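You operate a simulated robot arm through the tools that you are given. There is no shell and no other tool. Be economical: measure what you need, move in short steps, check, and stop when the job is done.

You are at the controls of a simulated robot arm. One attempt, no reset.

TASK
Free the brake till the bar rests on its buffer, set it again, then put the weight in the tray.
Fine: the brake button works with POWER on; switch POWER off at the end.
Where things are to end (x, y in the base frame): weight within 0.03 m of [0.84, 0.42].

Only the result counts: the job must be done as asked and must still hold three seconds after the hand-in. Knocking over, shifting, dropping, spilling or breaking anything else fails it.

THE ROBOT
A 6-joint arm with a two-finger gripper, fixed in place. Base frame: the origin is at the foot of the arm, x ahead of it, y to its left, z up; the work surface is at about z = 0.75. Lengths are in m, angles in rad, forces in N, time in s.
Its first joint turns from -2.897 to 2.897 rad. Payload 3.43 kg.
Tool frame: the origin (TCP) lies between the finger pads and is the grasp point; the fingertips stand 0.02 m ahead of it; z points along the fingers, y is the line along which they close. Largest opening 0.19 m; the body of the gripper starts 0.248 m behind the TCP.
Orientation is that of the tool frame in the base frame, as a unit quaternion [w, x, y, z]. With the fingers straight down and closing along the base's y, the tool's x points along the base's -x, its y along +y and its z along -z.

THE INTERFACE
- The arm moves only by the tool servo_tool. Its argument "motion" is a list of rows, each a list of 7 numbers: the shift along the tool's x, y, z in units of 400 mm (1.0 is 400 mm), then the turn, a rotation vector about the tool's x, y, z in units of 60 degrees (1.0 is 60 degrees), then the gripper command, from -1 (fully open) to 1 (shut), values between in proportion. In form: [[dx, dy, dz, ax, ay, az, grip], ...]. A call has 1 to 10 rows; each row is the pose to reach, as a shift and turn from the pose commanded when the call began, along the tool's axes at that moment. A call with a number of a shift or a turn outside -1 to 1 is refused whole. Rows are played at 5 a second. More than 0.05 m and 0.15 rad between two rows, or a gripper value outside its range, and nothing of the call is played. A pose out of reach is approached as far as the arm can. The call stops where the force on the tool passes 80 N (or 10 N more than at its start, if that is more) or the arm is blocked; 0.2 s more then pass. Each finger travels about 0.045 m/s and halts on what it meets, pressing with about 31 N; the grip force reading is that of the motor and also rises with nothing between the fingers. The clock runs only during rows and for 0.2 s after the last one: add rows that repeat a pose to give the fingers time. It gives the time, the measured TCP pose, the force on the tool (base axes), the opening and the grip force at its end, in the units of the frame above (readings bear some noise), with the torque about the TCP (base axes, N m) and any sound that the robot's microphone picked up, and new pictures: "show" is both (left out), scene, wrist or none.
- Cameras (640 x 400 px; columns grow to the right, rows downward): "scene" is fixed at [0.4089, 0.5112, 1.4366]; the picture's right is [-0.19, -0.98, 0.00], its down [-0.58, 0.11, -0.80] and it looks along [0.79, -0.15, -0.60] (base axes); focal length 314 px, centre (320, 200). "wrist" rides on the gripper at [0.07, -0.008, -0.288] in the tool frame; the picture's right is [0.12, 0.99, 0.00], its down [-0.96, 0.11, -0.25] and it looks along [-0.25, 0.03, 0.97] (tool axes); focal length 261 px, centre (320, 200). There is no depth. A picture from a camera that has moved, and an enlarged one, comes with that camera's place and axes in the base frame and with its lens. The place of the scene camera against the robot may be out by one fixed shift of up to 0.025 m in any direction.
- raise_lower(by): slides the trunk up (or, below 0, down) by that many m; the arm rides with it, the base frame stays. It gives what a move gives, with no picture.
- zoom(camera, box): a new picture of the part [left, top, right, bottom] of that camera's present view, enlarged. The clock stands still meanwhile.
- job_done(): hands the job in; it is judged then, once.

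Work in short steps. Places have to be worked out from the pictures, the camera data and where the tool is seen: move nearer, look again, correct. Check each grasp and each placing, and mend what went wrong. You have 120 turns and 200 pictures in all, those below and enlarged ones among them. Open the gripper and draw the arm clear of the work before you hand the job in, unless the task says otherwise; then end with one line.

The tools are called as name(argument=value, ...) on one line, values as JSON. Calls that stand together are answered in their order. servo_tool: Moves the arm, as the interface text tells. Its arguments: {"type":"object","properties":{"motion":{"type":"array"},"show":{"type":"string","enum":["both","scene","wrist","none"]}},"required":["motion"]} The other tools are called the same way: raise_lower (by) slides the trunk up or down; zoom (camera, box) takes an enlarged picture of a part of a camera's view; job_done () hands the job in.

At the start:

```text
clock: 0.0
tcp_pos: [0.6802, 0.2344, 1.2428]
tcp_rot: [0.0, -0.001, 1.0, 0.0]
wrist_force: [0.1, 0.1, 0.7]
moment: [0.0, 0.01, 0.0]
opening: 0.1901
grip_force: 0.0
trunk travel left (down, up): [-0.175, 0.065]
```

scene: 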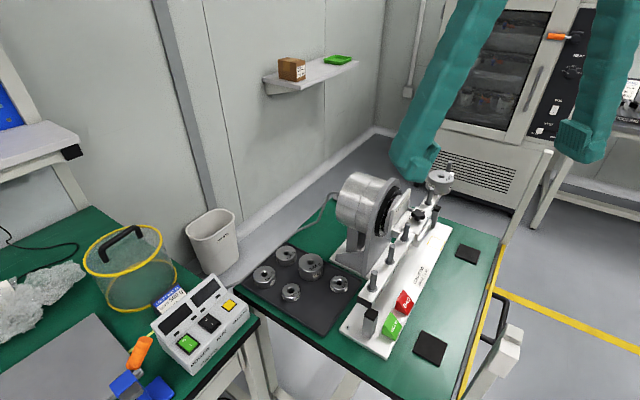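
wrist: 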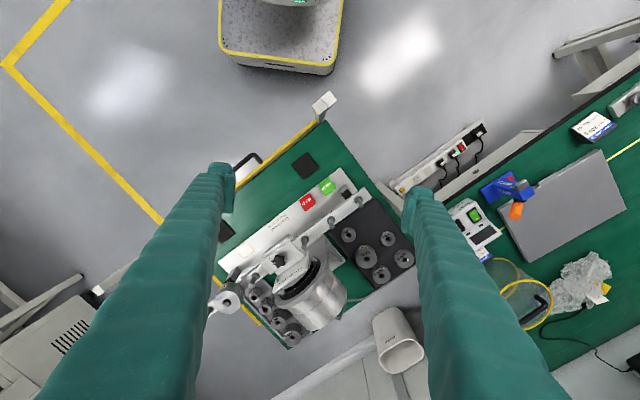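

I'll look at the apparatus closely first.

zoom(camera="scene", box=[230, 150, 510, 370])

zoom(camera="scene", box=[320, 160, 460, 260])

zoom(camera="scene", box=[130, 260, 270, 360])

zoom(camera="wrist", box=[200, 140, 420, 360])

```text
1.82 times, centred on (370, 260) of scene
camera zoom: at [0.4089, 0.5112, 1.4366], right [-0.19, -0.98, 0.0], down [-0.58, 0.11, -0.8], along [0.79, -0.15, -0.6], focal length 572 px, centre (229, 91)
```

zoom: 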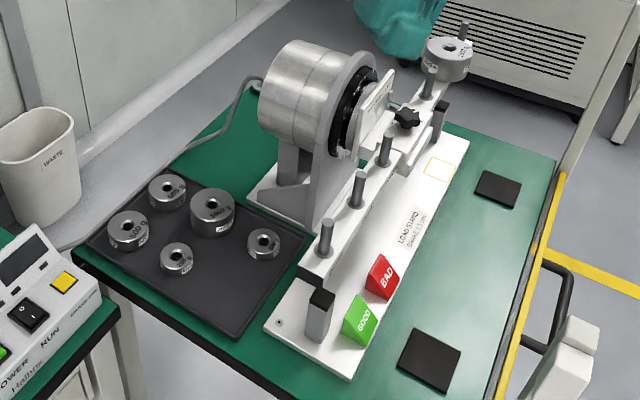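

```text
4.00 times, centred on (390, 210) of scene
camera zoom: at [0.4089, 0.5112, 1.4366], right [-0.19, -0.98, 0.0], down [-0.58, 0.11, -0.8], along [0.79, -0.15, -0.6], focal length 1258 px, centre (40, 160)
```

zoom: 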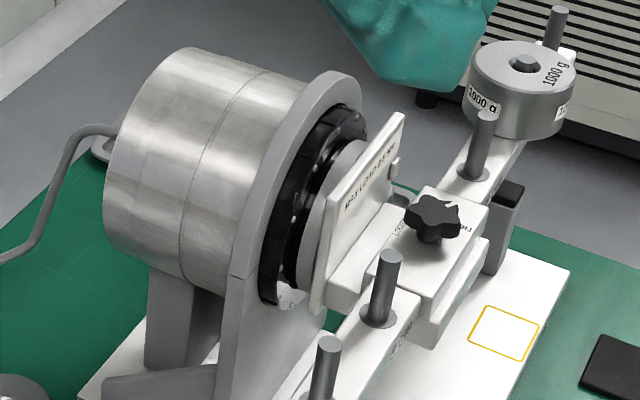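

```text
4.00 times, centred on (200, 310) of scene
camera zoom: at [0.4089, 0.5112, 1.4366], right [-0.19, -0.98, 0.0], down [-0.58, 0.11, -0.8], along [0.79, -0.15, -0.6], focal length 1258 px, centre (800, -240)
```

zoom: 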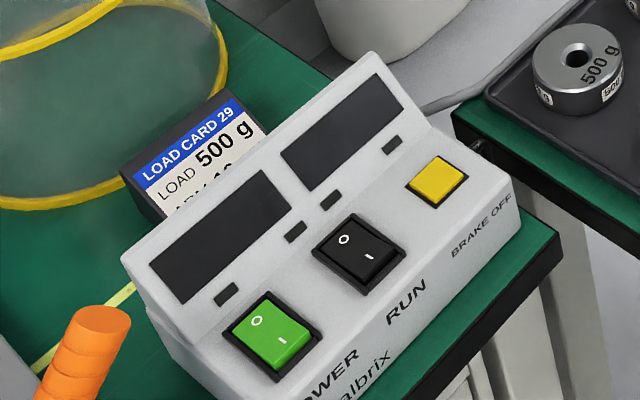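

```text
1.82 times, centred on (310, 250) of wrist
camera zoom: at [0.6108, 0.226, 1.5313], right [-0.12, 0.99, 0.0], down [0.96, 0.12, 0.25], along [0.25, 0.03, -0.97], focal length 474 px, centre (338, 109)
```

zoom: 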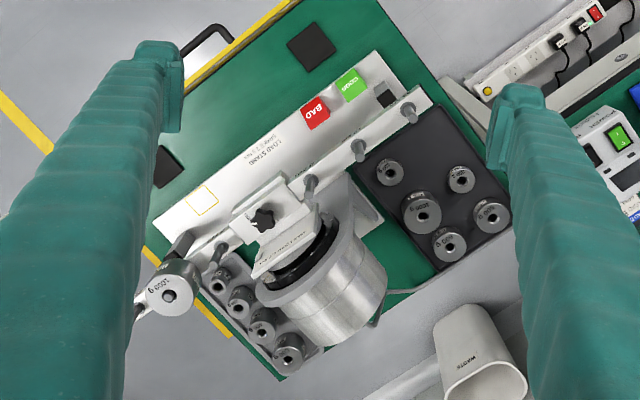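

The displays are dark, so POWER is probably off. The panel is at about (0.83, 0.67) and faces the robot. I'll yaw toward it and shut the fingers while high up.

servo_tool(motion=[[0.019, 0.084, 0.02, 0, 0, -0.09, 0], [0.038, 0.168, 0.04, 0, 0, -0.18, 0.5], [0.056, 0.253, 0.06, 0, 0, -0.27, 1], [0.075, 0.337, 0.08, 0, 0, -0.36, 1], [0.094, 0.42, 0.1, 0, 0, -0.45, 1], [0.113, 0.506, 0.12, 0, 0, -0.54, 1], [0.13, 0.59, 0.14, 0, 0, -0.63, 1], [0.15, 0.675, 0.15, 0, 0, -0.716, 1], [0.15, 0.675, 0.15, 0, 0, -0.716, 1]])

```text
clock: 2.0
tcp_pos: [0.62, 0.504, 1.1826]
tcp_rot: [0.0, -0.367, 0.93, 0.0]
wrist_force: [-0.5, 0.6, -0.8]
moment: [-0.03, 0.02, -0.01]
opening: 0.0137
grip_force: 0.1
trunk travel left (down, up): [-0.175, 0.065]
camera wrist: at [0.5752, 0.4508, 1.4707], right [-0.77, 0.64, 0.0], down [0.62, 0.74, 0.25], along [0.16, 0.19, -0.97], focal length 261 px, centre (320, 200)
```

scene: 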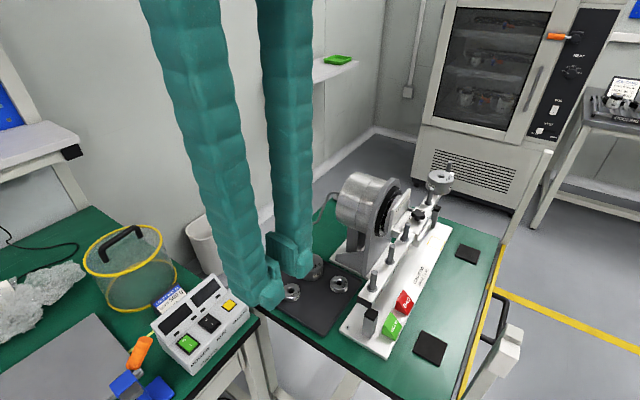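
wrist: 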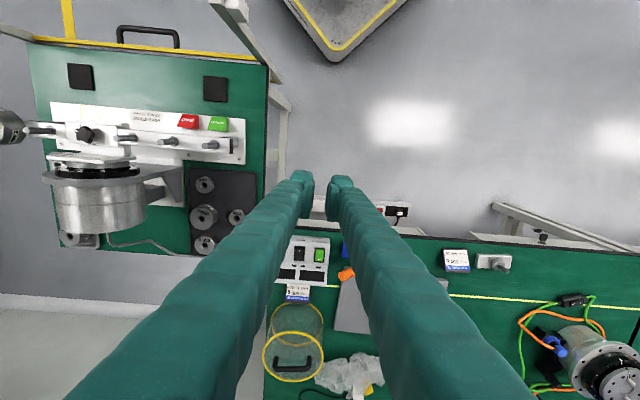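

Yaw is aligned with the panel. Zooming on the panel to read the switch state.

zoom(camera="wrist", box=[260, 215, 360, 315])

zoom(camera="wrist", box=[0, 80, 260, 270])

```text
4.00 times, centred on (310, 265) of wrist
camera zoom: at [0.5752, 0.4508, 1.4707], right [-0.77, 0.64, 0.0], down [0.62, 0.74, 0.25], along [0.16, 0.19, -0.97], focal length 1043 px, centre (360, -60)
```

zoom: 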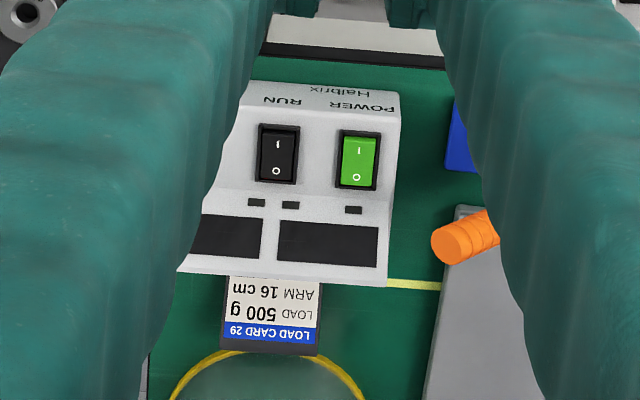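

```text
2.11 times, centred on (130, 175) of wrist
camera zoom: at [0.5752, 0.4508, 1.4707], right [-0.77, 0.64, 0.0], down [0.62, 0.74, 0.25], along [0.16, 0.19, -0.97], focal length 549 px, centre (720, 253)
```

zoom: 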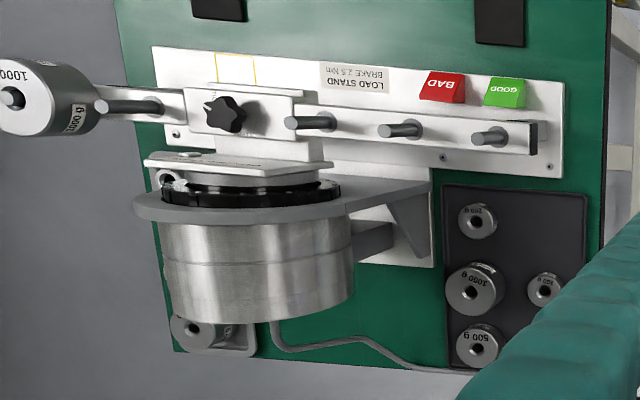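

POWER's rocker is at about (0.78, 0.69). I'll tilt the tool outward and come closer in front of it.

servo_tool(motion=[[-0.05, 0.0125, 0.07, 0, -0.095, 0, 1], [-0.1, 0.025, 0.14, 0, -0.19, 0, 1], [-0.15, 0.037, 0.21, 0, -0.285, 0, 1], [-0.2, 0.05, 0.28, 0, -0.38, 0, 1], [-0.25, 0.062, 0.35, 0, -0.475, 0, 1], [-0.29, 0.0735, 0.42, 0, -0.573, 0, 1], [-0.29, 0.0735, 0.42, 0, -0.573, 0, 1]])

```text
clock: 3.6
tcp_pos: [0.6862, 0.6053, 1.0152]
tcp_rot: [0.275, -0.35, 0.889, 0.107]
wrist_force: [0.1, -0.5, -0.4]
moment: [0.0, 0.0, -0.02]
opening: 0.0002
grip_force: 30.9
trunk travel left (down, up): [-0.175, 0.065]
camera wrist: at [0.5303, 0.4492, 1.2128], right [-0.75, 0.66, -0.07], down [0.4, 0.53, 0.75], along [0.53, 0.53, -0.66], focal length 261 px, centre (320, 200)
```

scene: 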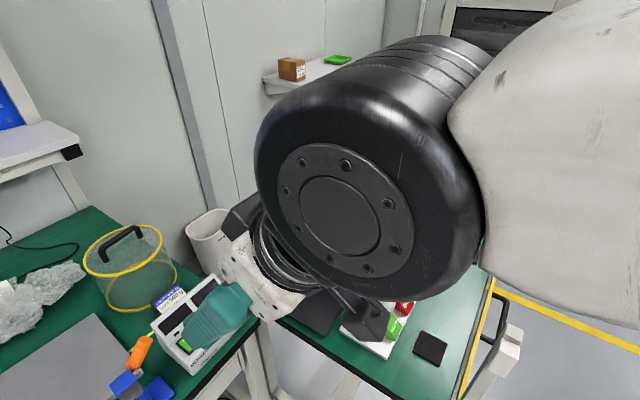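
wrist: 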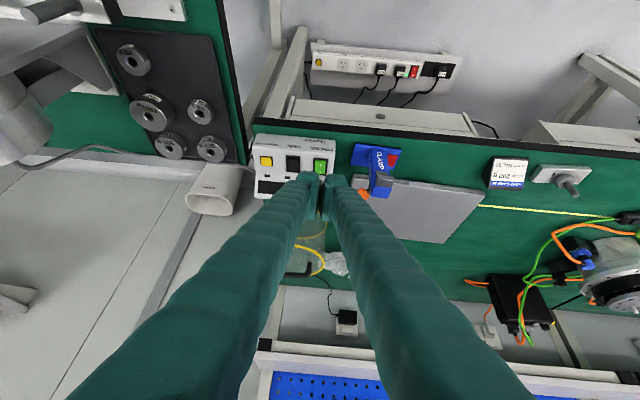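

zoom(camera="wrist", box=[240, 120, 360, 220])

```text
4.00 times, centred on (300, 170) of wrist
camera zoom: at [0.5303, 0.4492, 1.2128], right [-0.75, 0.66, -0.07], down [0.4, 0.53, 0.75], along [0.53, 0.53, -0.66], focal length 1043 px, centre (400, 320)
```

zoom: 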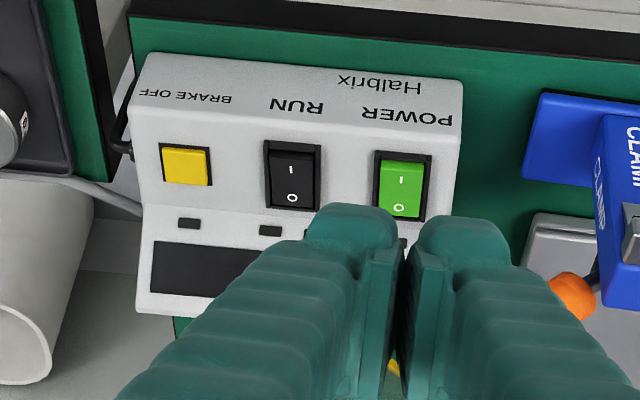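

Moving along the approach axis to about 4 cm in front of the POWER rocker's I end.

servo_tool(motion=[[0.01, 0, 0.1, 0, 0, 0, 1], [0.02, 0, 0.2, 0, 0, 0, 1], [0.03, 0, 0.3, 0, 0, 0, 1], [0.04, -0.002, 0.4, 0, 0, 0, 1], [0.05, -0.002, 0.48, 0, 0, 0, 1], [0.05, -0.002, 0.48, 0, 0, 0, 1]], show="wrist")

zoom(camera="wrist", box=[240, 120, 380, 220])

zoom(camera="scene", box=[130, 260, 270, 360])

```text
clock: 5.0
tcp_pos: [0.7536, 0.6667, 0.8452]
tcp_rot: [0.275, -0.35, 0.889, 0.108]
wrist_force: [0.1, -0.3, -0.4]
moment: [0.02, 0.02, -0.03]
opening: 0.0
grip_force: 30.5
trunk travel left (down, up): [-0.175, 0.065]
camera wrist: at [0.5979, 0.5113, 1.0427], right [-0.75, 0.66, -0.07], down [0.4, 0.53, 0.75], along [0.53, 0.53, -0.66], focal length 261 px, centre (320, 200)
```

wrist: 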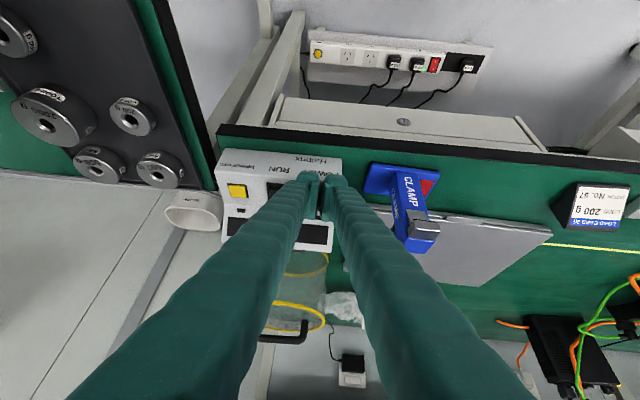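

```text
4.00 times, centred on (310, 170) of wrist
camera zoom: at [0.5979, 0.5113, 1.0427], right [-0.75, 0.66, -0.07], down [0.4, 0.53, 0.75], along [0.53, 0.53, -0.66], focal length 1043 px, centre (360, 320)
```

zoom: 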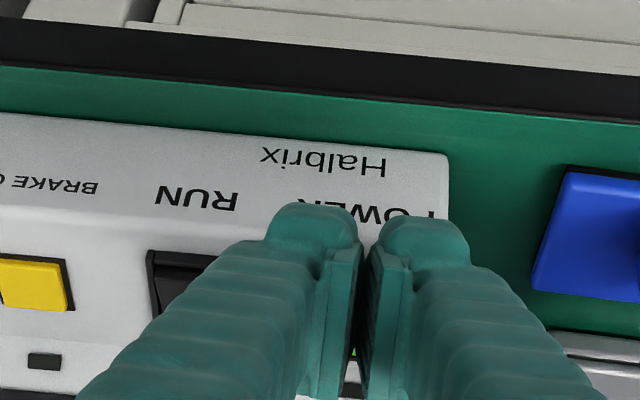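

```text
4.00 times, centred on (200, 310) of scene
camera zoom: at [0.4089, 0.5112, 1.4366], right [-0.19, -0.98, 0.0], down [-0.58, 0.11, -0.8], along [0.79, -0.15, -0.6], focal length 1258 px, centre (800, -240)
```

zoom: 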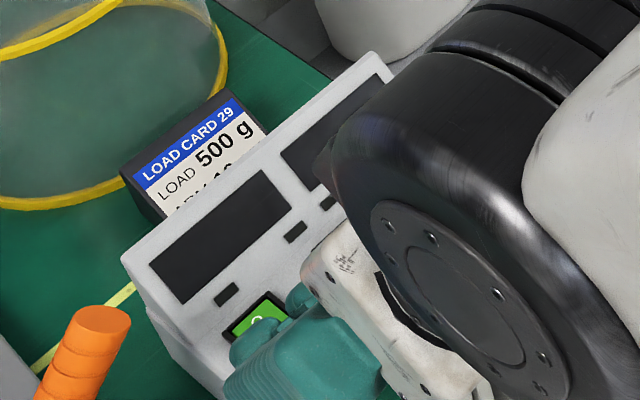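

Triangulation puts yellow at (0.874, 0.623, 0.799) and green at about (0.795, 0.704, 0.80). I'll advance in small steps until contact.

servo_tool(motion=[[-0.0125, 0, 0.02, 0, 0, 0, 1], [-0.0125, 0, 0.04, 0, 0, 0, 1], [-0.0125, 0, 0.055, 0, 0, 0, 1], [-0.0125, 0, 0.07, 0, 0, 0, 1], [-0.0125, 0, 0.08, 0, 0, 0, 1], [-0.0125, 0, 0.09, 0, 0, 0, 1]], show="wrist")

zoom(camera="scene", box=[130, 260, 270, 360])

```text
clock: 6.5
tcp_pos: [0.7708, 0.6829, 0.8269]
tcp_rot: [0.278, -0.351, 0.887, 0.11]
wrist_force: [-18.9, -16.9, 34.1]
moment: [-0.37, 0.59, 0.05]
opening: 0.0003
grip_force: 34.1
trunk travel left (down, up): [-0.175, 0.065]
stopped in row 6: the force on the tool passed its limit at 81 N (the readings are from after the stop); the commanded pose is now the measured one
camera wrist: at [0.6139, 0.5258, 1.0233], right [-0.75, 0.66, -0.07], down [0.39, 0.53, 0.75], along [0.53, 0.54, -0.65], focal length 261 px, centre (320, 200)
```

wrist: 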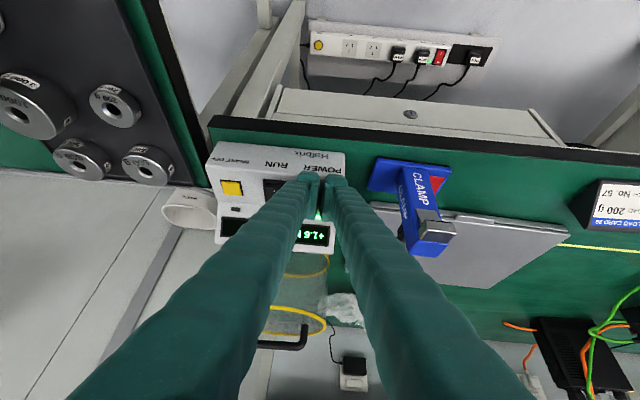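

```text
4.00 times, centred on (200, 310) of scene
camera zoom: at [0.4089, 0.5112, 1.4366], right [-0.19, -0.98, 0.0], down [-0.58, 0.11, -0.8], along [0.79, -0.15, -0.6], focal length 1258 px, centre (800, -240)
```

zoom: 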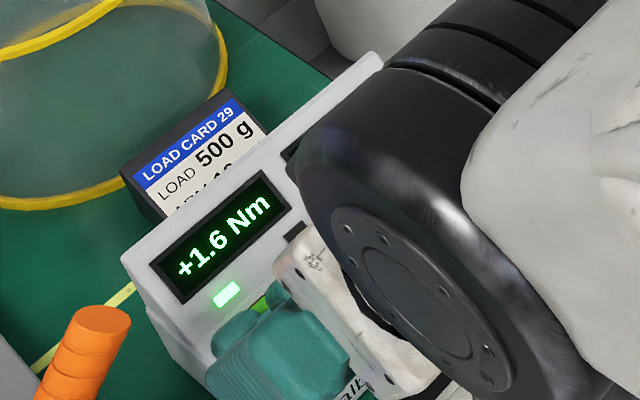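

Power is on (display +1.6 Nm). Backing off, then moving sideways to hover over the yellow BRAKE OFF button.

servo_tool(motion=[[0, 0, -0.06, 0, 0, 0, 1], [0, 0, -0.12, 0, 0, 0, 1], [-0.01, -0.1, -0.12, 0, 0, 0, 1], [-0.02, -0.2, -0.12, 0, 0, 0, 1], [-0.035, -0.283, -0.12, 0, 0, 0, 1], [-0.035, -0.283, -0.12, 0, 0, 0, 1]])

zoom(camera="wrist", box=[260, 120, 400, 220])

zoom(camera="scene", box=[130, 260, 270, 360])

```text
clock: 7.9
tcp_pos: [0.8368, 0.5912, 0.869]
tcp_rot: [0.276, -0.351, 0.888, 0.109]
wrist_force: [0.4, -0.4, 0.3]
moment: [0.02, -0.01, -0.01]
opening: 0.0004
grip_force: 33.9
trunk travel left (down, up): [-0.175, 0.065]
camera wrist: at [0.6809, 0.4336, 1.0671], right [-0.75, 0.66, -0.07], down [0.4, 0.53, 0.75], along [0.53, 0.54, -0.66], focal length 261 px, centre (320, 200)
```

scene: 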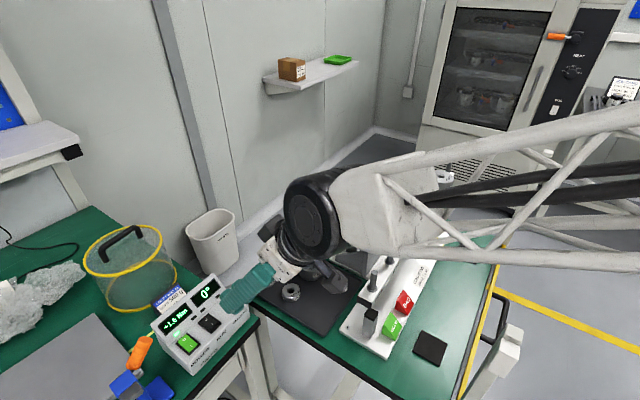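
wrist: 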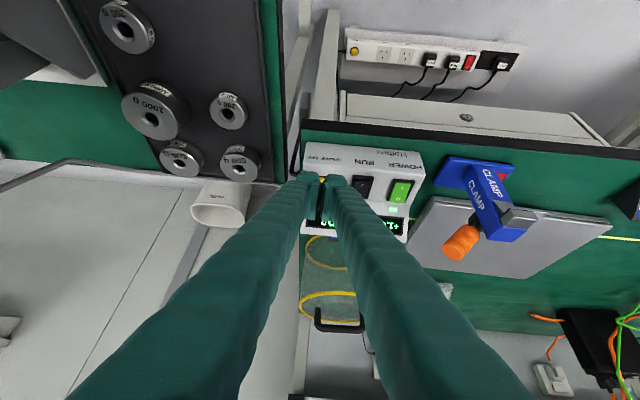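

```text
4.00 times, centred on (330, 170) of wrist
camera zoom: at [0.6809, 0.4336, 1.0671], right [-0.75, 0.66, -0.07], down [0.4, 0.53, 0.75], along [0.53, 0.54, -0.66], focal length 1043 px, centre (280, 320)
```

zoom: 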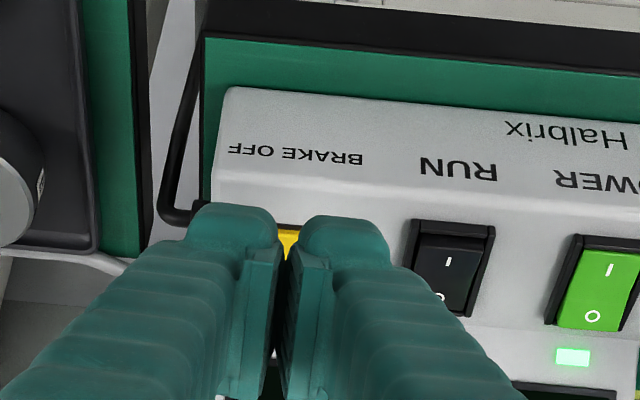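

```text
4.00 times, centred on (200, 310) of scene
camera zoom: at [0.4089, 0.5112, 1.4366], right [-0.19, -0.98, 0.0], down [-0.58, 0.11, -0.8], along [0.79, -0.15, -0.6], focal length 1258 px, centre (800, -240)
```

zoom: 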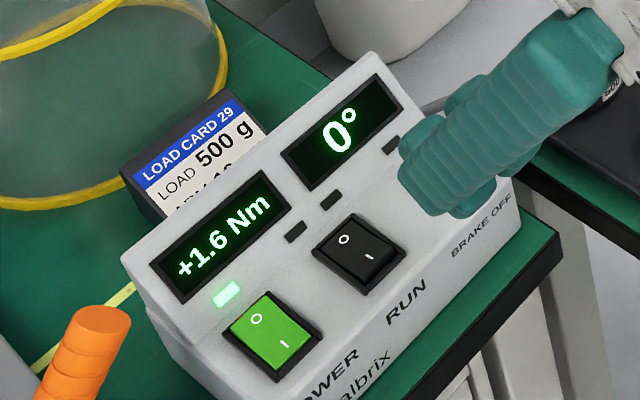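

The display shows 0°, so the bar is level and held. Advancing gently on the yellow button.

servo_tool(motion=[[0, 0, 0.03, 0, 0, 0, 1], [0, 0, 0.06, 0, 0, 0, 1], [0, 0, 0.085, 0, 0, 0, 1], [0, 0, 0.1, 0, 0, 0, 1], [0, 0, 0.107, 0, 0, 0, 1]], show="scene")

```text
clock: 9.1
tcp_pos: [0.8544, 0.6068, 0.8342]
tcp_rot: [0.277, -0.35, 0.889, 0.108]
wrist_force: [0.4, 0.6, -1.0]
moment: [0.0, 0.01, -0.02]
opening: 0.0
grip_force: 34.0
trunk travel left (down, up): [-0.175, 0.065]
```

scene: 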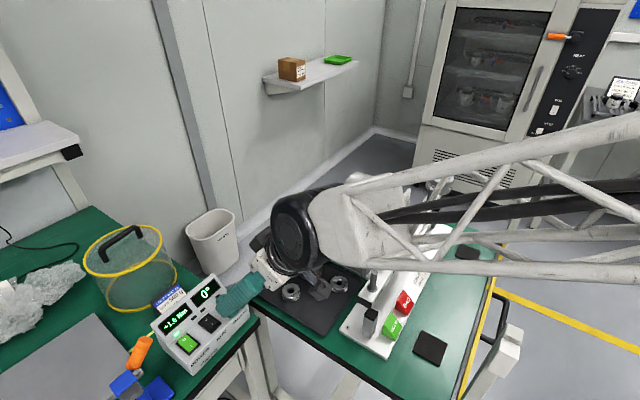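

Not yet in contact; continuing with 3 mm steps.

servo_tool(motion=[[0, 0, 0.0075, 0, 0, 0, 1], [0, 0, 0.015, 0, 0, 0, 1], [0, 0, 0.0225, 0, 0, 0, 1]], show="none")

zoom(camera="scene", box=[130, 260, 270, 360])

```text
clock: 9.9
tcp_pos: [0.8588, 0.6106, 0.8265]
tcp_rot: [0.276, -0.35, 0.888, 0.109]
wrist_force: [-1.0, -2.0, 2.5]
moment: [-0.03, 0.03, 0.0]
opening: 0.0
grip_force: 34.7
trunk travel left (down, up): [-0.175, 0.065]
heard: click
```

```text
4.00 times, centred on (200, 310) of scene
camera zoom: at [0.4089, 0.5112, 1.4366], right [-0.19, -0.98, 0.0], down [-0.58, 0.11, -0.8], along [0.79, -0.15, -0.6], focal length 1258 px, centre (800, -240)
```

zoom: 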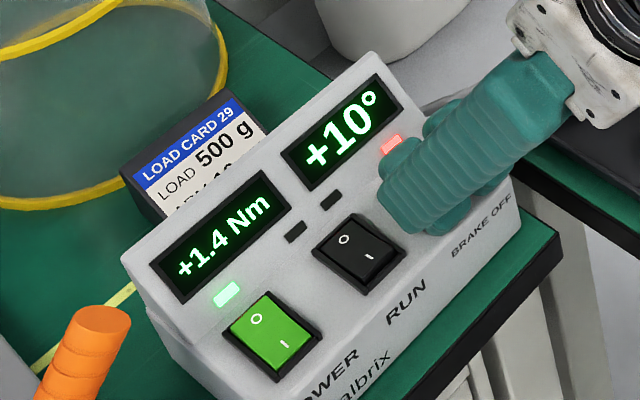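

Click heard: the red lamp is lit and the angle reads +10° and is changing. Holding in place to let it settle.

servo_tool(motion=[[0, 0, 0.0, 0, 0, 0, 1], [0, 0, 0, 0, 0, 0, 1], [0, 0, 0, 0, 0, 0, 1], [0, 0, 0, 0, 0, 0, 1], [0, 0, 0, 0, 0, 0, 1]], show="none")

zoom(camera="scene", box=[130, 260, 270, 360])

zoom(camera="scene", box=[300, 140, 500, 300])

```text
clock: 11.1
tcp_pos: [0.8588, 0.6099, 0.827]
tcp_rot: [0.276, -0.351, 0.888, 0.11]
wrist_force: [-0.5, -0.5, 3.2]
moment: [-0.01, 0.04, -0.04]
opening: 0.0
grip_force: 34.2
trunk travel left (down, up): [-0.175, 0.065]
```

```text
4.00 times, centred on (200, 310) of scene
camera zoom: at [0.4089, 0.5112, 1.4366], right [-0.19, -0.98, 0.0], down [-0.58, 0.11, -0.8], along [0.79, -0.15, -0.6], focal length 1258 px, centre (800, -240)
```

zoom: 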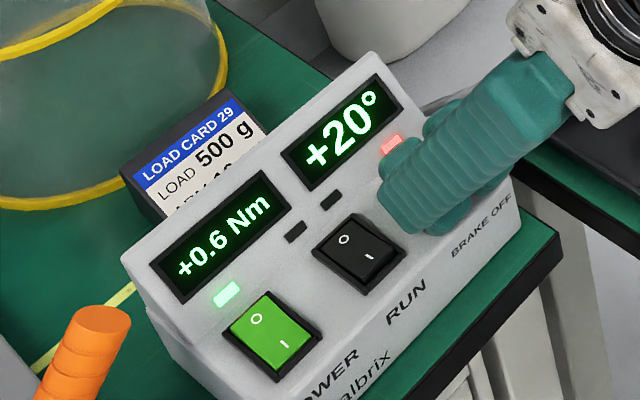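

```text
2.50 times, centred on (400, 220) of scene
camera zoom: at [0.4089, 0.5112, 1.4366], right [-0.19, -0.98, 0.0], down [-0.58, 0.11, -0.8], along [0.79, -0.15, -0.6], focal length 786 px, centre (120, 150)
```

zoom: 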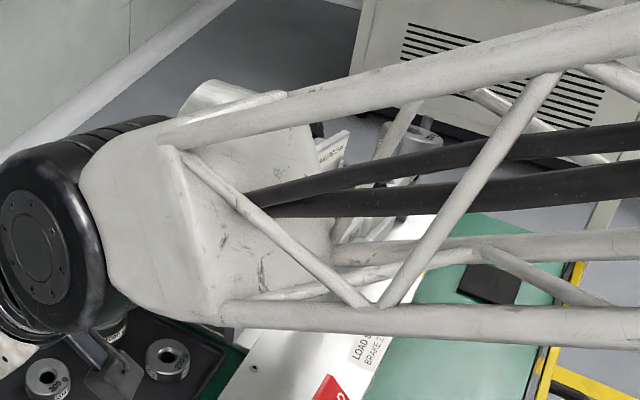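

servo_tool(motion=[[0, 0, 0.0, 0, 0, 0, 1], [0, 0, 0, 0, 0, 0, 1], [0, 0, 0, 0, 0, 0, 1], [0, 0, 0, 0, 0, 0, 1], [0, 0, 0, 0, 0, 0, 1], [0, 0, 0, 0, 0, 0, 1], [0, 0, 0, 0, 0, 0, 1], [0, 0, 0, 0, 0, 0, 1]], show="none")

zoom(camera="scene", box=[130, 260, 270, 360])

```text
clock: 12.9
tcp_pos: [0.8576, 0.6103, 0.8267]
tcp_rot: [0.277, -0.349, 0.888, 0.109]
wrist_force: [1.3, -0.3, 4.7]
moment: [-0.01, 0.01, 0.06]
opening: 0.0
grip_force: 34.2
trunk travel left (down, up): [-0.175, 0.065]
```

```text
4.00 times, centred on (200, 310) of scene
camera zoom: at [0.4089, 0.5112, 1.4366], right [-0.19, -0.98, 0.0], down [-0.58, 0.11, -0.8], along [0.79, -0.15, -0.6], focal length 1258 px, centre (800, -240)
```

zoom: 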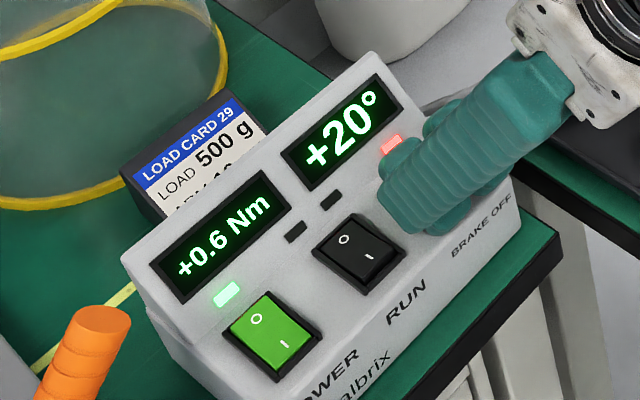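

The bar has settled at +20°. Backing off to release the button and check that the brake sets.

servo_tool(motion=[[0, 0, -0.03, 0, 0, 0, 1], [0, 0, -0.08, 0, 0, 0, 1], [0, 0, -0.15, 0, 0, 0, 1], [0, 0, -0.15, 0, 0, 0, 1]])

zoom(camera="scene", box=[130, 260, 270, 360])

```text
clock: 13.9
tcp_pos: [0.8344, 0.5869, 0.8761]
tcp_rot: [0.276, -0.351, 0.888, 0.109]
wrist_force: [-0.2, 0.4, -0.2]
moment: [-0.02, 0.01, 0.0]
opening: 0.0
grip_force: 33.9
trunk travel left (down, up): [-0.175, 0.065]
camera wrist: at [0.6775, 0.4301, 1.0736], right [-0.75, 0.66, -0.07], down [0.4, 0.53, 0.75], along [0.53, 0.53, -0.66], focal length 261 px, centre (320, 200)
```

scene: 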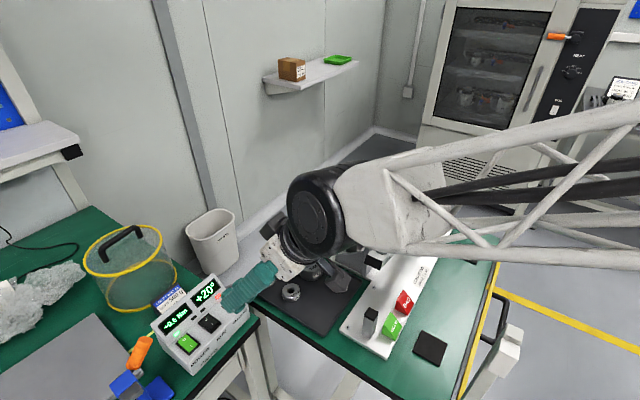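
wrist: 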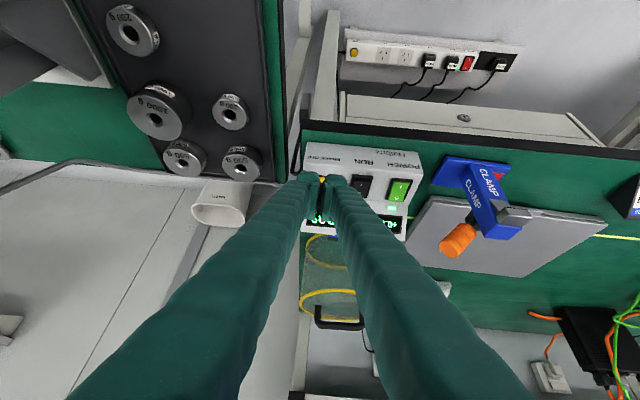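

```text
4.00 times, centred on (200, 310) of scene
camera zoom: at [0.4089, 0.5112, 1.4366], right [-0.19, -0.98, 0.0], down [-0.58, 0.11, -0.8], along [0.79, -0.15, -0.6], focal length 1258 px, centre (800, -240)
```

zoom: 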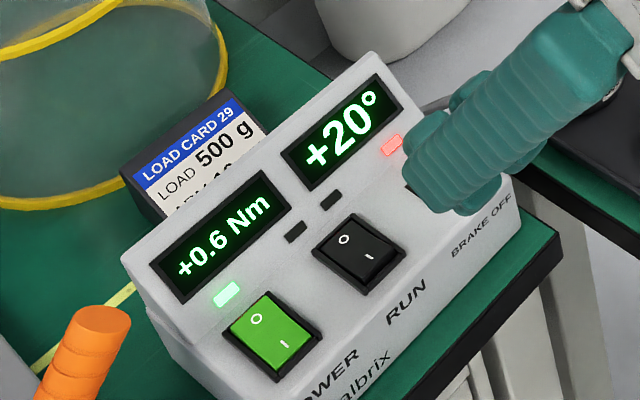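

The red lamp is still lit, so the button latches. Pressing it a second time and backing off.

servo_tool(motion=[[0, 0, 0.06, 0, 0, 0, 1], [0, 0, 0.12, 0, 0, 0, 1], [0, 0, 0.138, 0, 0, 0, 1], [0, 0, 0.148, 0, 0, 0, 1], [0, 0, 0.155, 0, 0, 0, 1]], show="none")

servo_tool(motion=[[0, 0, -0.04, 0, 0, 0, 1], [0, 0, -0.1, 0, 0, 0, 1], [0, 0, -0.15, 0, 0, 0, 1]], show="none")

zoom(camera="scene", box=[130, 260, 270, 360])

```text
clock: 15.1
tcp_pos: [0.8596, 0.6109, 0.8278]
tcp_rot: [0.277, -0.349, 0.888, 0.109]
wrist_force: [-4.3, -4.3, 10.7]
moment: [-0.14, 0.15, -0.06]
opening: 0.0
grip_force: 34.1
trunk travel left (down, up): [-0.175, 0.065]
heard: click
```

```text
clock: 15.9
tcp_pos: [0.8339, 0.5879, 0.8742]
tcp_rot: [0.277, -0.35, 0.888, 0.109]
wrist_force: [0.4, -0.4, -0.3]
moment: [0.03, 0.0, -0.02]
opening: 0.0
grip_force: 34.2
trunk travel left (down, up): [-0.175, 0.065]
```

```text
4.00 times, centred on (200, 310) of scene
camera zoom: at [0.4089, 0.5112, 1.4366], right [-0.19, -0.98, 0.0], down [-0.58, 0.11, -0.8], along [0.79, -0.15, -0.6], focal length 1258 px, centre (800, -240)
```

zoom: 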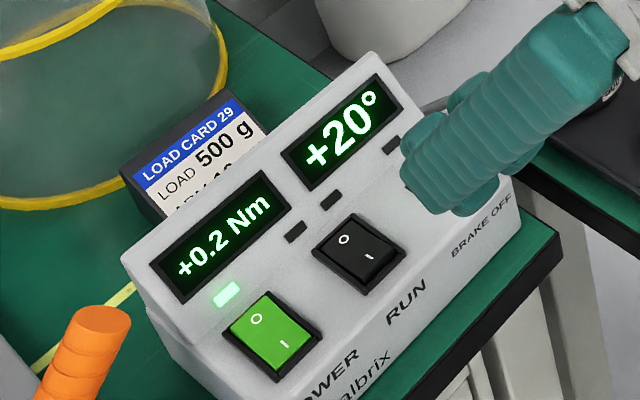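

The red lamp is off and the angle is +20°, so the brake is set. Retreating upward and levelling the tool, opening the gripper on the way, to look at the weight.

servo_tool(motion=[[0.005, 0, -0.09, 0, 0, 0, 1], [0.01, 0.005, -0.18, 0, 0.1, 0, 1], [0.02, 0.01, -0.28, 0, 0.2, 0, 1], [0.03, 0.01, -0.38, 0, 0.3, 0, 0], [0.04, 0.02, -0.48, 0, 0.4, 0, -1], [0.04, 0.02, -0.56, 0, 0.5, 0, -1], [0.04, 0.02, -0.63, 0, 0.573, 0, -1]], show="none")

```text
clock: 17.5
tcp_pos: [0.7131, 0.4856, 1.0722]
tcp_rot: [0.0, -0.367, 0.93, 0.0]
wrist_force: [-0.3, -0.7, 0.4]
moment: [0.01, -0.03, 0.0]
opening: 0.0868
grip_force: 0.1
trunk travel left (down, up): [-0.175, 0.065]
```

servo_tool(motion=[[0.0715, -0.0717, -0.05, 0, 0, 0.0716, -1], [0.143, -0.1434, -0.1, 0, 0, 0.143, -1], [0.2145, -0.215, -0.15, 0, 0, 0.215, -1], [0.286, -0.287, -0.19, 0, 0, 0.286, -1], [0.3575, -0.3585, -0.22, 0, 0, 0.358, -1], [0.429, -0.43, -0.25, 0, 0, 0.43, -1], [0.5, -0.502, -0.27, 0, 0, 0.501, -1], [0.572, -0.574, -0.29, 0, 0, 0.573, -1], [0.6435, -0.645, -0.31, 0, 0, 0.644, -1], [0.715, -0.717, -0.325, 0, 0, 0.716, -1]])

zoom(camera="scene", box=[320, 150, 480, 260])

zoom(camera="scene", box=[230, 150, 510, 370])

```text
clock: 19.7
tcp_pos: [0.7012, 0.0819, 1.2018]
tcp_rot: [0.002, 0.0, 1.0, 0.001]
wrist_force: [0.0, 0.0, -0.3]
moment: [-0.18, -0.01, -0.02]
opening: 0.19
grip_force: 0.0
trunk travel left (down, up): [-0.175, 0.065]
camera wrist: at [0.6296, 0.0735, 1.4903], right [-0.12, 0.99, 0.0], down [0.96, 0.12, 0.25], along [0.25, 0.03, -0.97], focal length 261 px, centre (320, 200)
```

scene: 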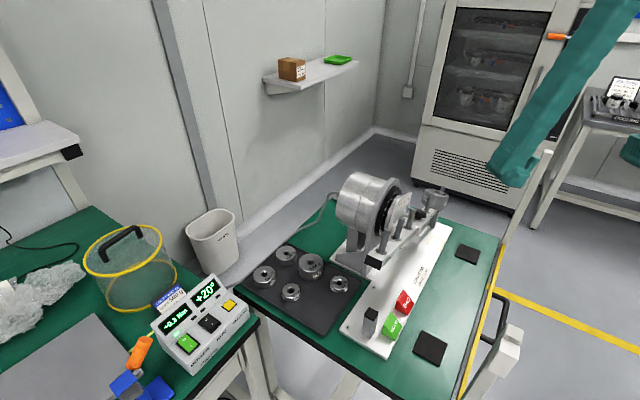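
wrist: 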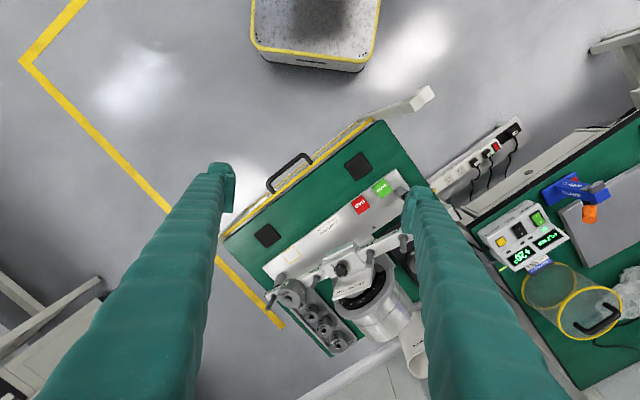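

```text
3.64 times, centred on (400, 205) of scene
camera zoom: at [0.4089, 0.5112, 1.4366], right [-0.19, -0.98, 0.0], down [-0.58, 0.11, -0.8], along [0.79, -0.15, -0.6], focal length 1143 px, centre (29, 182)
```

zoom: 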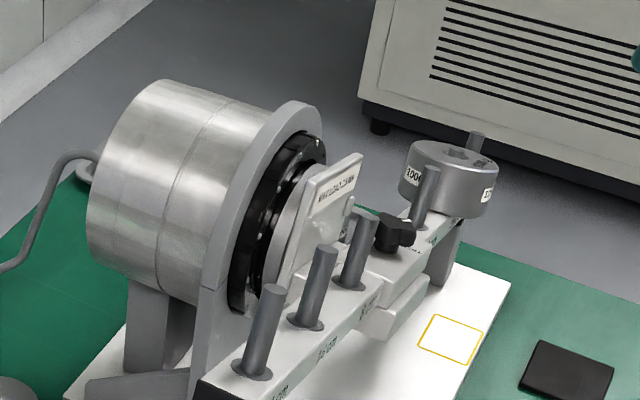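

```text
1.82 times, centred on (370, 260) of scene
camera zoom: at [0.4089, 0.5112, 1.4366], right [-0.19, -0.98, 0.0], down [-0.58, 0.11, -0.8], along [0.79, -0.15, -0.6], focal length 572 px, centre (229, 91)
```

zoom: 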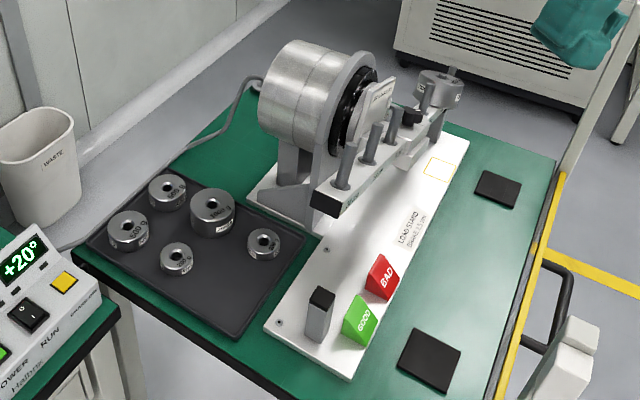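

The far end rests on its buffer. Zooming on the wrist view for geometry.

zoom(camera="wrist", box=[250, 200, 430, 340])

```text
2.86 times, centred on (340, 270) of wrist
camera zoom: at [0.6296, 0.0735, 1.4903], right [-0.12, 0.99, 0.0], down [0.96, 0.12, 0.25], along [0.25, 0.03, -0.97], focal length 745 px, centre (263, 0)
```

zoom: 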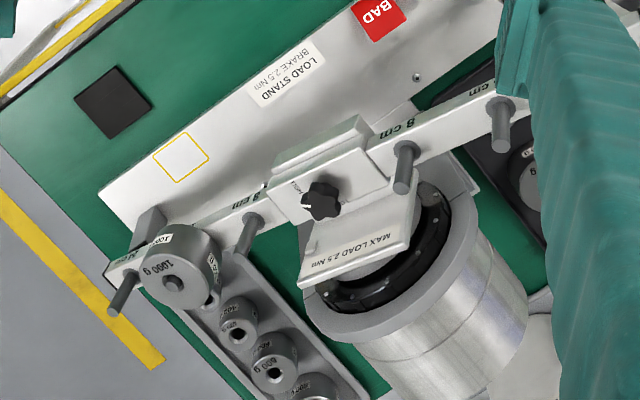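

With the scene camera corrected by about (-0.012, -0.017, 0), the weight's top centre comes to about (1.033, 0.045, 0.93). The bar heads at about -44° and the weight leans 20° outward. I'll yaw so the fingers straddle the bar.

servo_tool(motion=[[-0.06, 0.007, 0, 0, 0, 0.122, -1], [-0.12, 0.015, 0, 0, 0, 0.244, -1], [-0.18, 0.022, 0, 0, 0, 0.366, -1], [-0.24, 0.03, 0, 0, 0, 0.488, -1], [-0.3, 0.037, 0, 0, 0, 0.61, -1], [-0.37, 0.045, 0, 0, 0, 0.733, -1]], show="none")

servo_tool(motion=[[-0.05, 0, 0, 0, -0.105, 0, -1], [-0.1, 0, 0, 0, -0.21, 0, -1], [-0.13, 0, 0, 0, -0.315, 0, -1], [-0.13, 0, 0, 0, -0.417, 0, -1], [-0.13, 0, 0, 0, -0.417, 0, -1]])

zoom(camera="wrist", box=[230, 120, 410, 260])

```text
clock: 21.1
tcp_pos: [0.8481, 0.0996, 1.2038]
tcp_rot: [0.001, 0.375, 0.927, 0.002]
wrist_force: [-1.2, -0.1, -0.1]
moment: [0.01, -0.2, -0.01]
opening: 0.19
grip_force: 0.1
trunk travel left (down, up): [-0.175, 0.065]
```

```text
clock: 22.3
tcp_pos: [0.8854, 0.0649, 1.2028]
tcp_rot: [0.202, 0.365, 0.905, -0.079]
wrist_force: [-0.2, 0.3, 0.3]
moment: [0.01, -0.02, 0.02]
opening: 0.19
grip_force: 0.1
trunk travel left (down, up): [-0.175, 0.065]
camera wrist: at [0.7458, 0.1863, 1.434], right [0.61, 0.79, -0.05], down [0.63, -0.45, 0.63], along [0.48, -0.42, -0.77], focal length 261 px, centre (320, 200)
```

scene: 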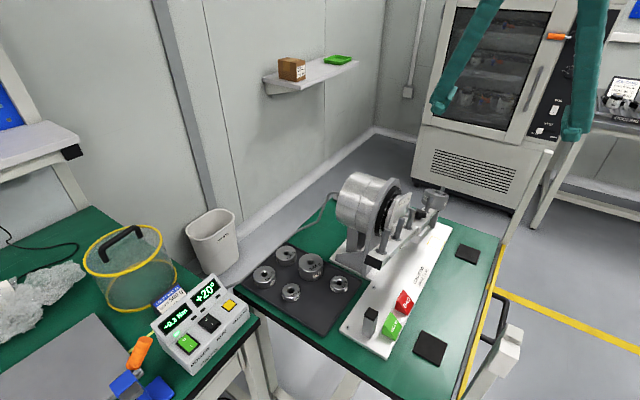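
wrist: 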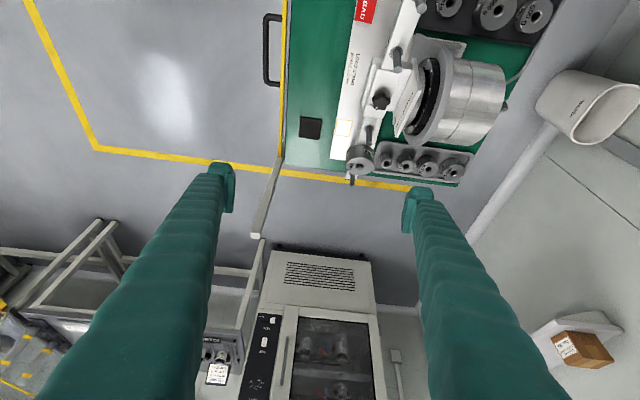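

```text
2.86 times, centred on (320, 190) of wrist
camera zoom: at [0.7458, 0.1863, 1.434], right [0.61, 0.79, -0.05], down [0.63, -0.45, 0.63], along [0.48, -0.42, -0.77], focal length 745 px, centre (320, 229)
```

zoom: 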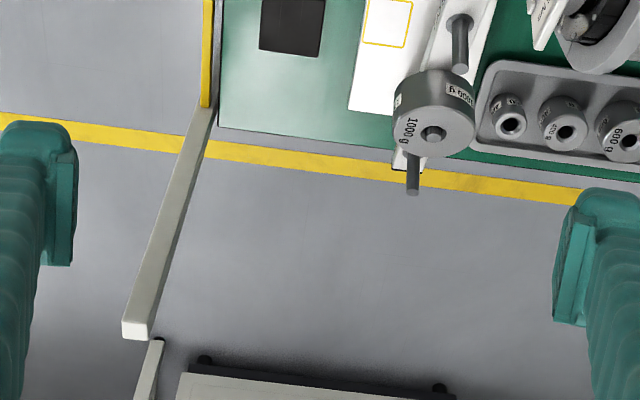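

The weight's top now computes to (1.035, 0.044, 0.93), consistent, and the fingers are aligned with the bar at -44°. Moving to a standoff about 15 cm before grasp.

servo_tool(motion=[[0.01, 0.055, 0.1, 0, 0, 0, -1], [0.02, 0.11, 0.2, 0, 0, 0, -0.6], [0.03, 0.165, 0.3, 0, 0, 0, -0.3], [0.045, 0.22, 0.4, 0, 0, 0, -0.3], [0.045, 0.22, 0.4, 0, 0, 0, -0.3]])

zoom(camera="wrist", box=[230, 120, 410, 260])

zoom(camera="scene", box=[360, 100, 520, 220])

```text
clock: 23.5
tcp_pos: [0.9845, 0.0919, 1.0493]
tcp_rot: [0.202, 0.365, 0.905, -0.08]
wrist_force: [0.7, 0.6, -0.1]
moment: [-0.04, -0.01, 0.03]
opening: 0.1235
grip_force: 0.1
trunk travel left (down, up): [-0.175, 0.065]
camera wrist: at [0.8446, 0.2148, 1.2812], right [0.61, 0.79, -0.05], down [0.63, -0.45, 0.63], along [0.48, -0.42, -0.77], focal length 261 px, centre (320, 200)
```

scene: 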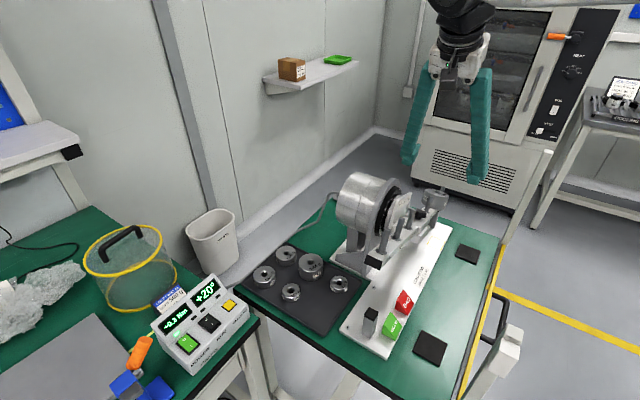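
wrist: 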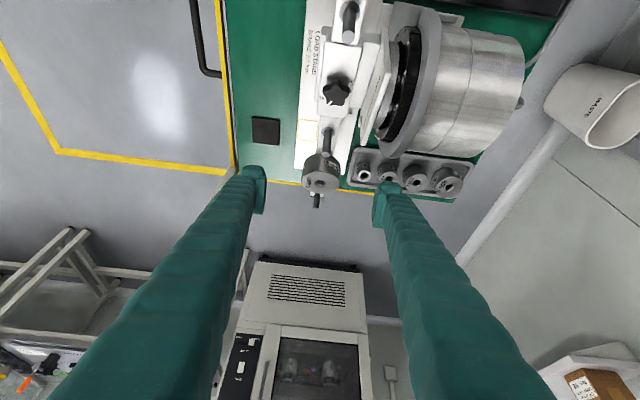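

```text
2.86 times, centred on (320, 190) of wrist
camera zoom: at [0.8446, 0.2148, 1.2812], right [0.61, 0.79, -0.05], down [0.63, -0.45, 0.63], along [0.48, -0.42, -0.77], focal length 745 px, centre (320, 229)
```

zoom: 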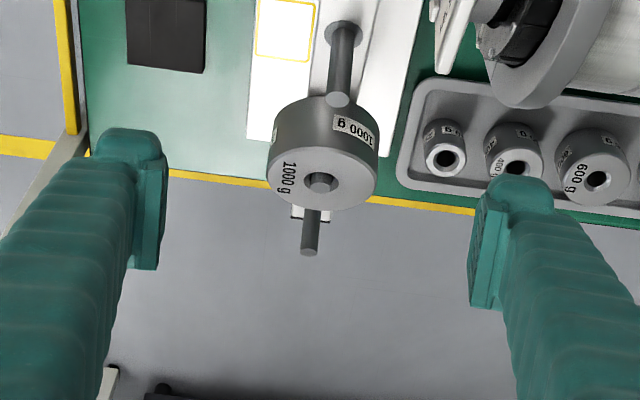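

```text
3.33 times, centred on (440, 160) of scene
camera zoom: at [0.4089, 0.5112, 1.4366], right [-0.19, -0.98, 0.0], down [-0.58, 0.11, -0.8], along [0.79, -0.15, -0.6], focal length 1048 px, centre (-80, 333)
```

zoom: 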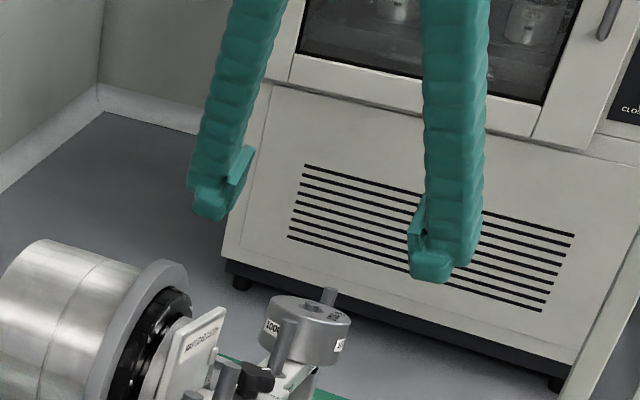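

The weight is centred between the fingers, with a mid-point about 0.15 m ahead along the tool axis. Advancing to grasp depth, not closing yet.

servo_tool(motion=[[0, 0.002, 0.09, 0, 0, 0, -0.3], [0, 0.004, 0.18, 0, 0, 0, -0.3], [0, 0.005, 0.26, 0, 0, 0, -0.3], [0, 0.005, 0.33, 0, 0, 0, -0.3], [0, 0.005, 0.365, 0, 0, 0, -0.3], [0, 0.005, 0.365, 0, 0, 0, -0.3]])

zoom(camera="wrist", box=[230, 120, 410, 260])

zoom(camera="scene", box=[360, 120, 520, 240])

```text
clock: 24.9
tcp_pos: [1.0321, 0.0512, 0.9177]
tcp_rot: [0.202, 0.366, 0.905, -0.079]
wrist_force: [0.3, -0.6, -1.2]
moment: [-0.02, 0.01, -0.03]
opening: 0.1239
grip_force: 0.1
trunk travel left (down, up): [-0.175, 0.065]
camera wrist: at [0.8917, 0.1736, 1.1493], right [0.61, 0.79, -0.05], down [0.63, -0.45, 0.63], along [0.48, -0.42, -0.77], focal length 261 px, centre (320, 200)
```

scene: 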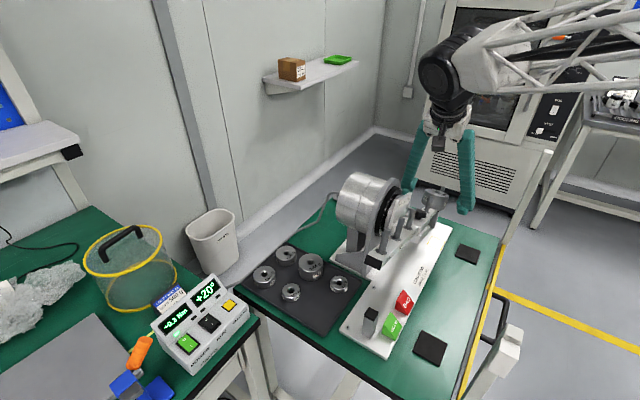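
wrist: 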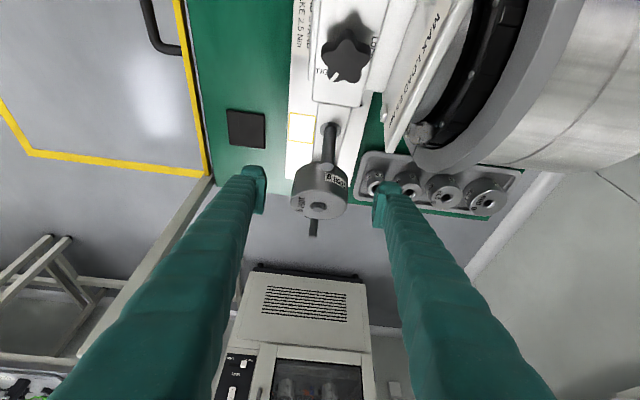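

```text
2.86 times, centred on (320, 190) of wrist
camera zoom: at [0.8917, 0.1736, 1.1493], right [0.61, 0.79, -0.05], down [0.63, -0.45, 0.63], along [0.48, -0.42, -0.77], focal length 745 px, centre (320, 229)
```

zoom: 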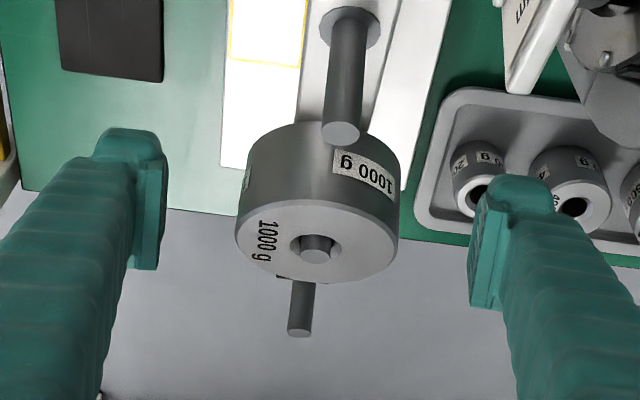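

```text
3.33 times, centred on (440, 180) of scene
camera zoom: at [0.4089, 0.5112, 1.4366], right [-0.19, -0.98, 0.0], down [-0.58, 0.11, -0.8], along [0.79, -0.15, -0.6], focal length 1048 px, centre (-80, 267)
```

zoom: 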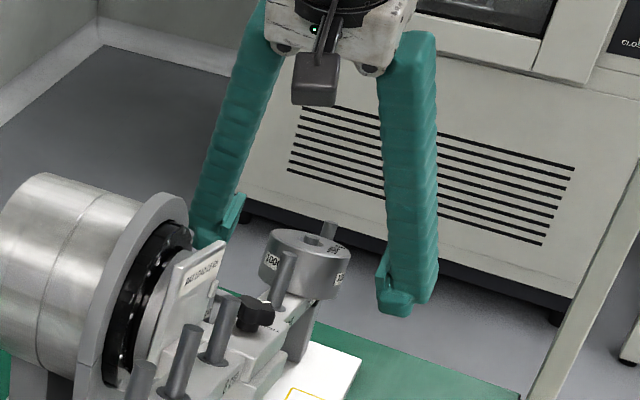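

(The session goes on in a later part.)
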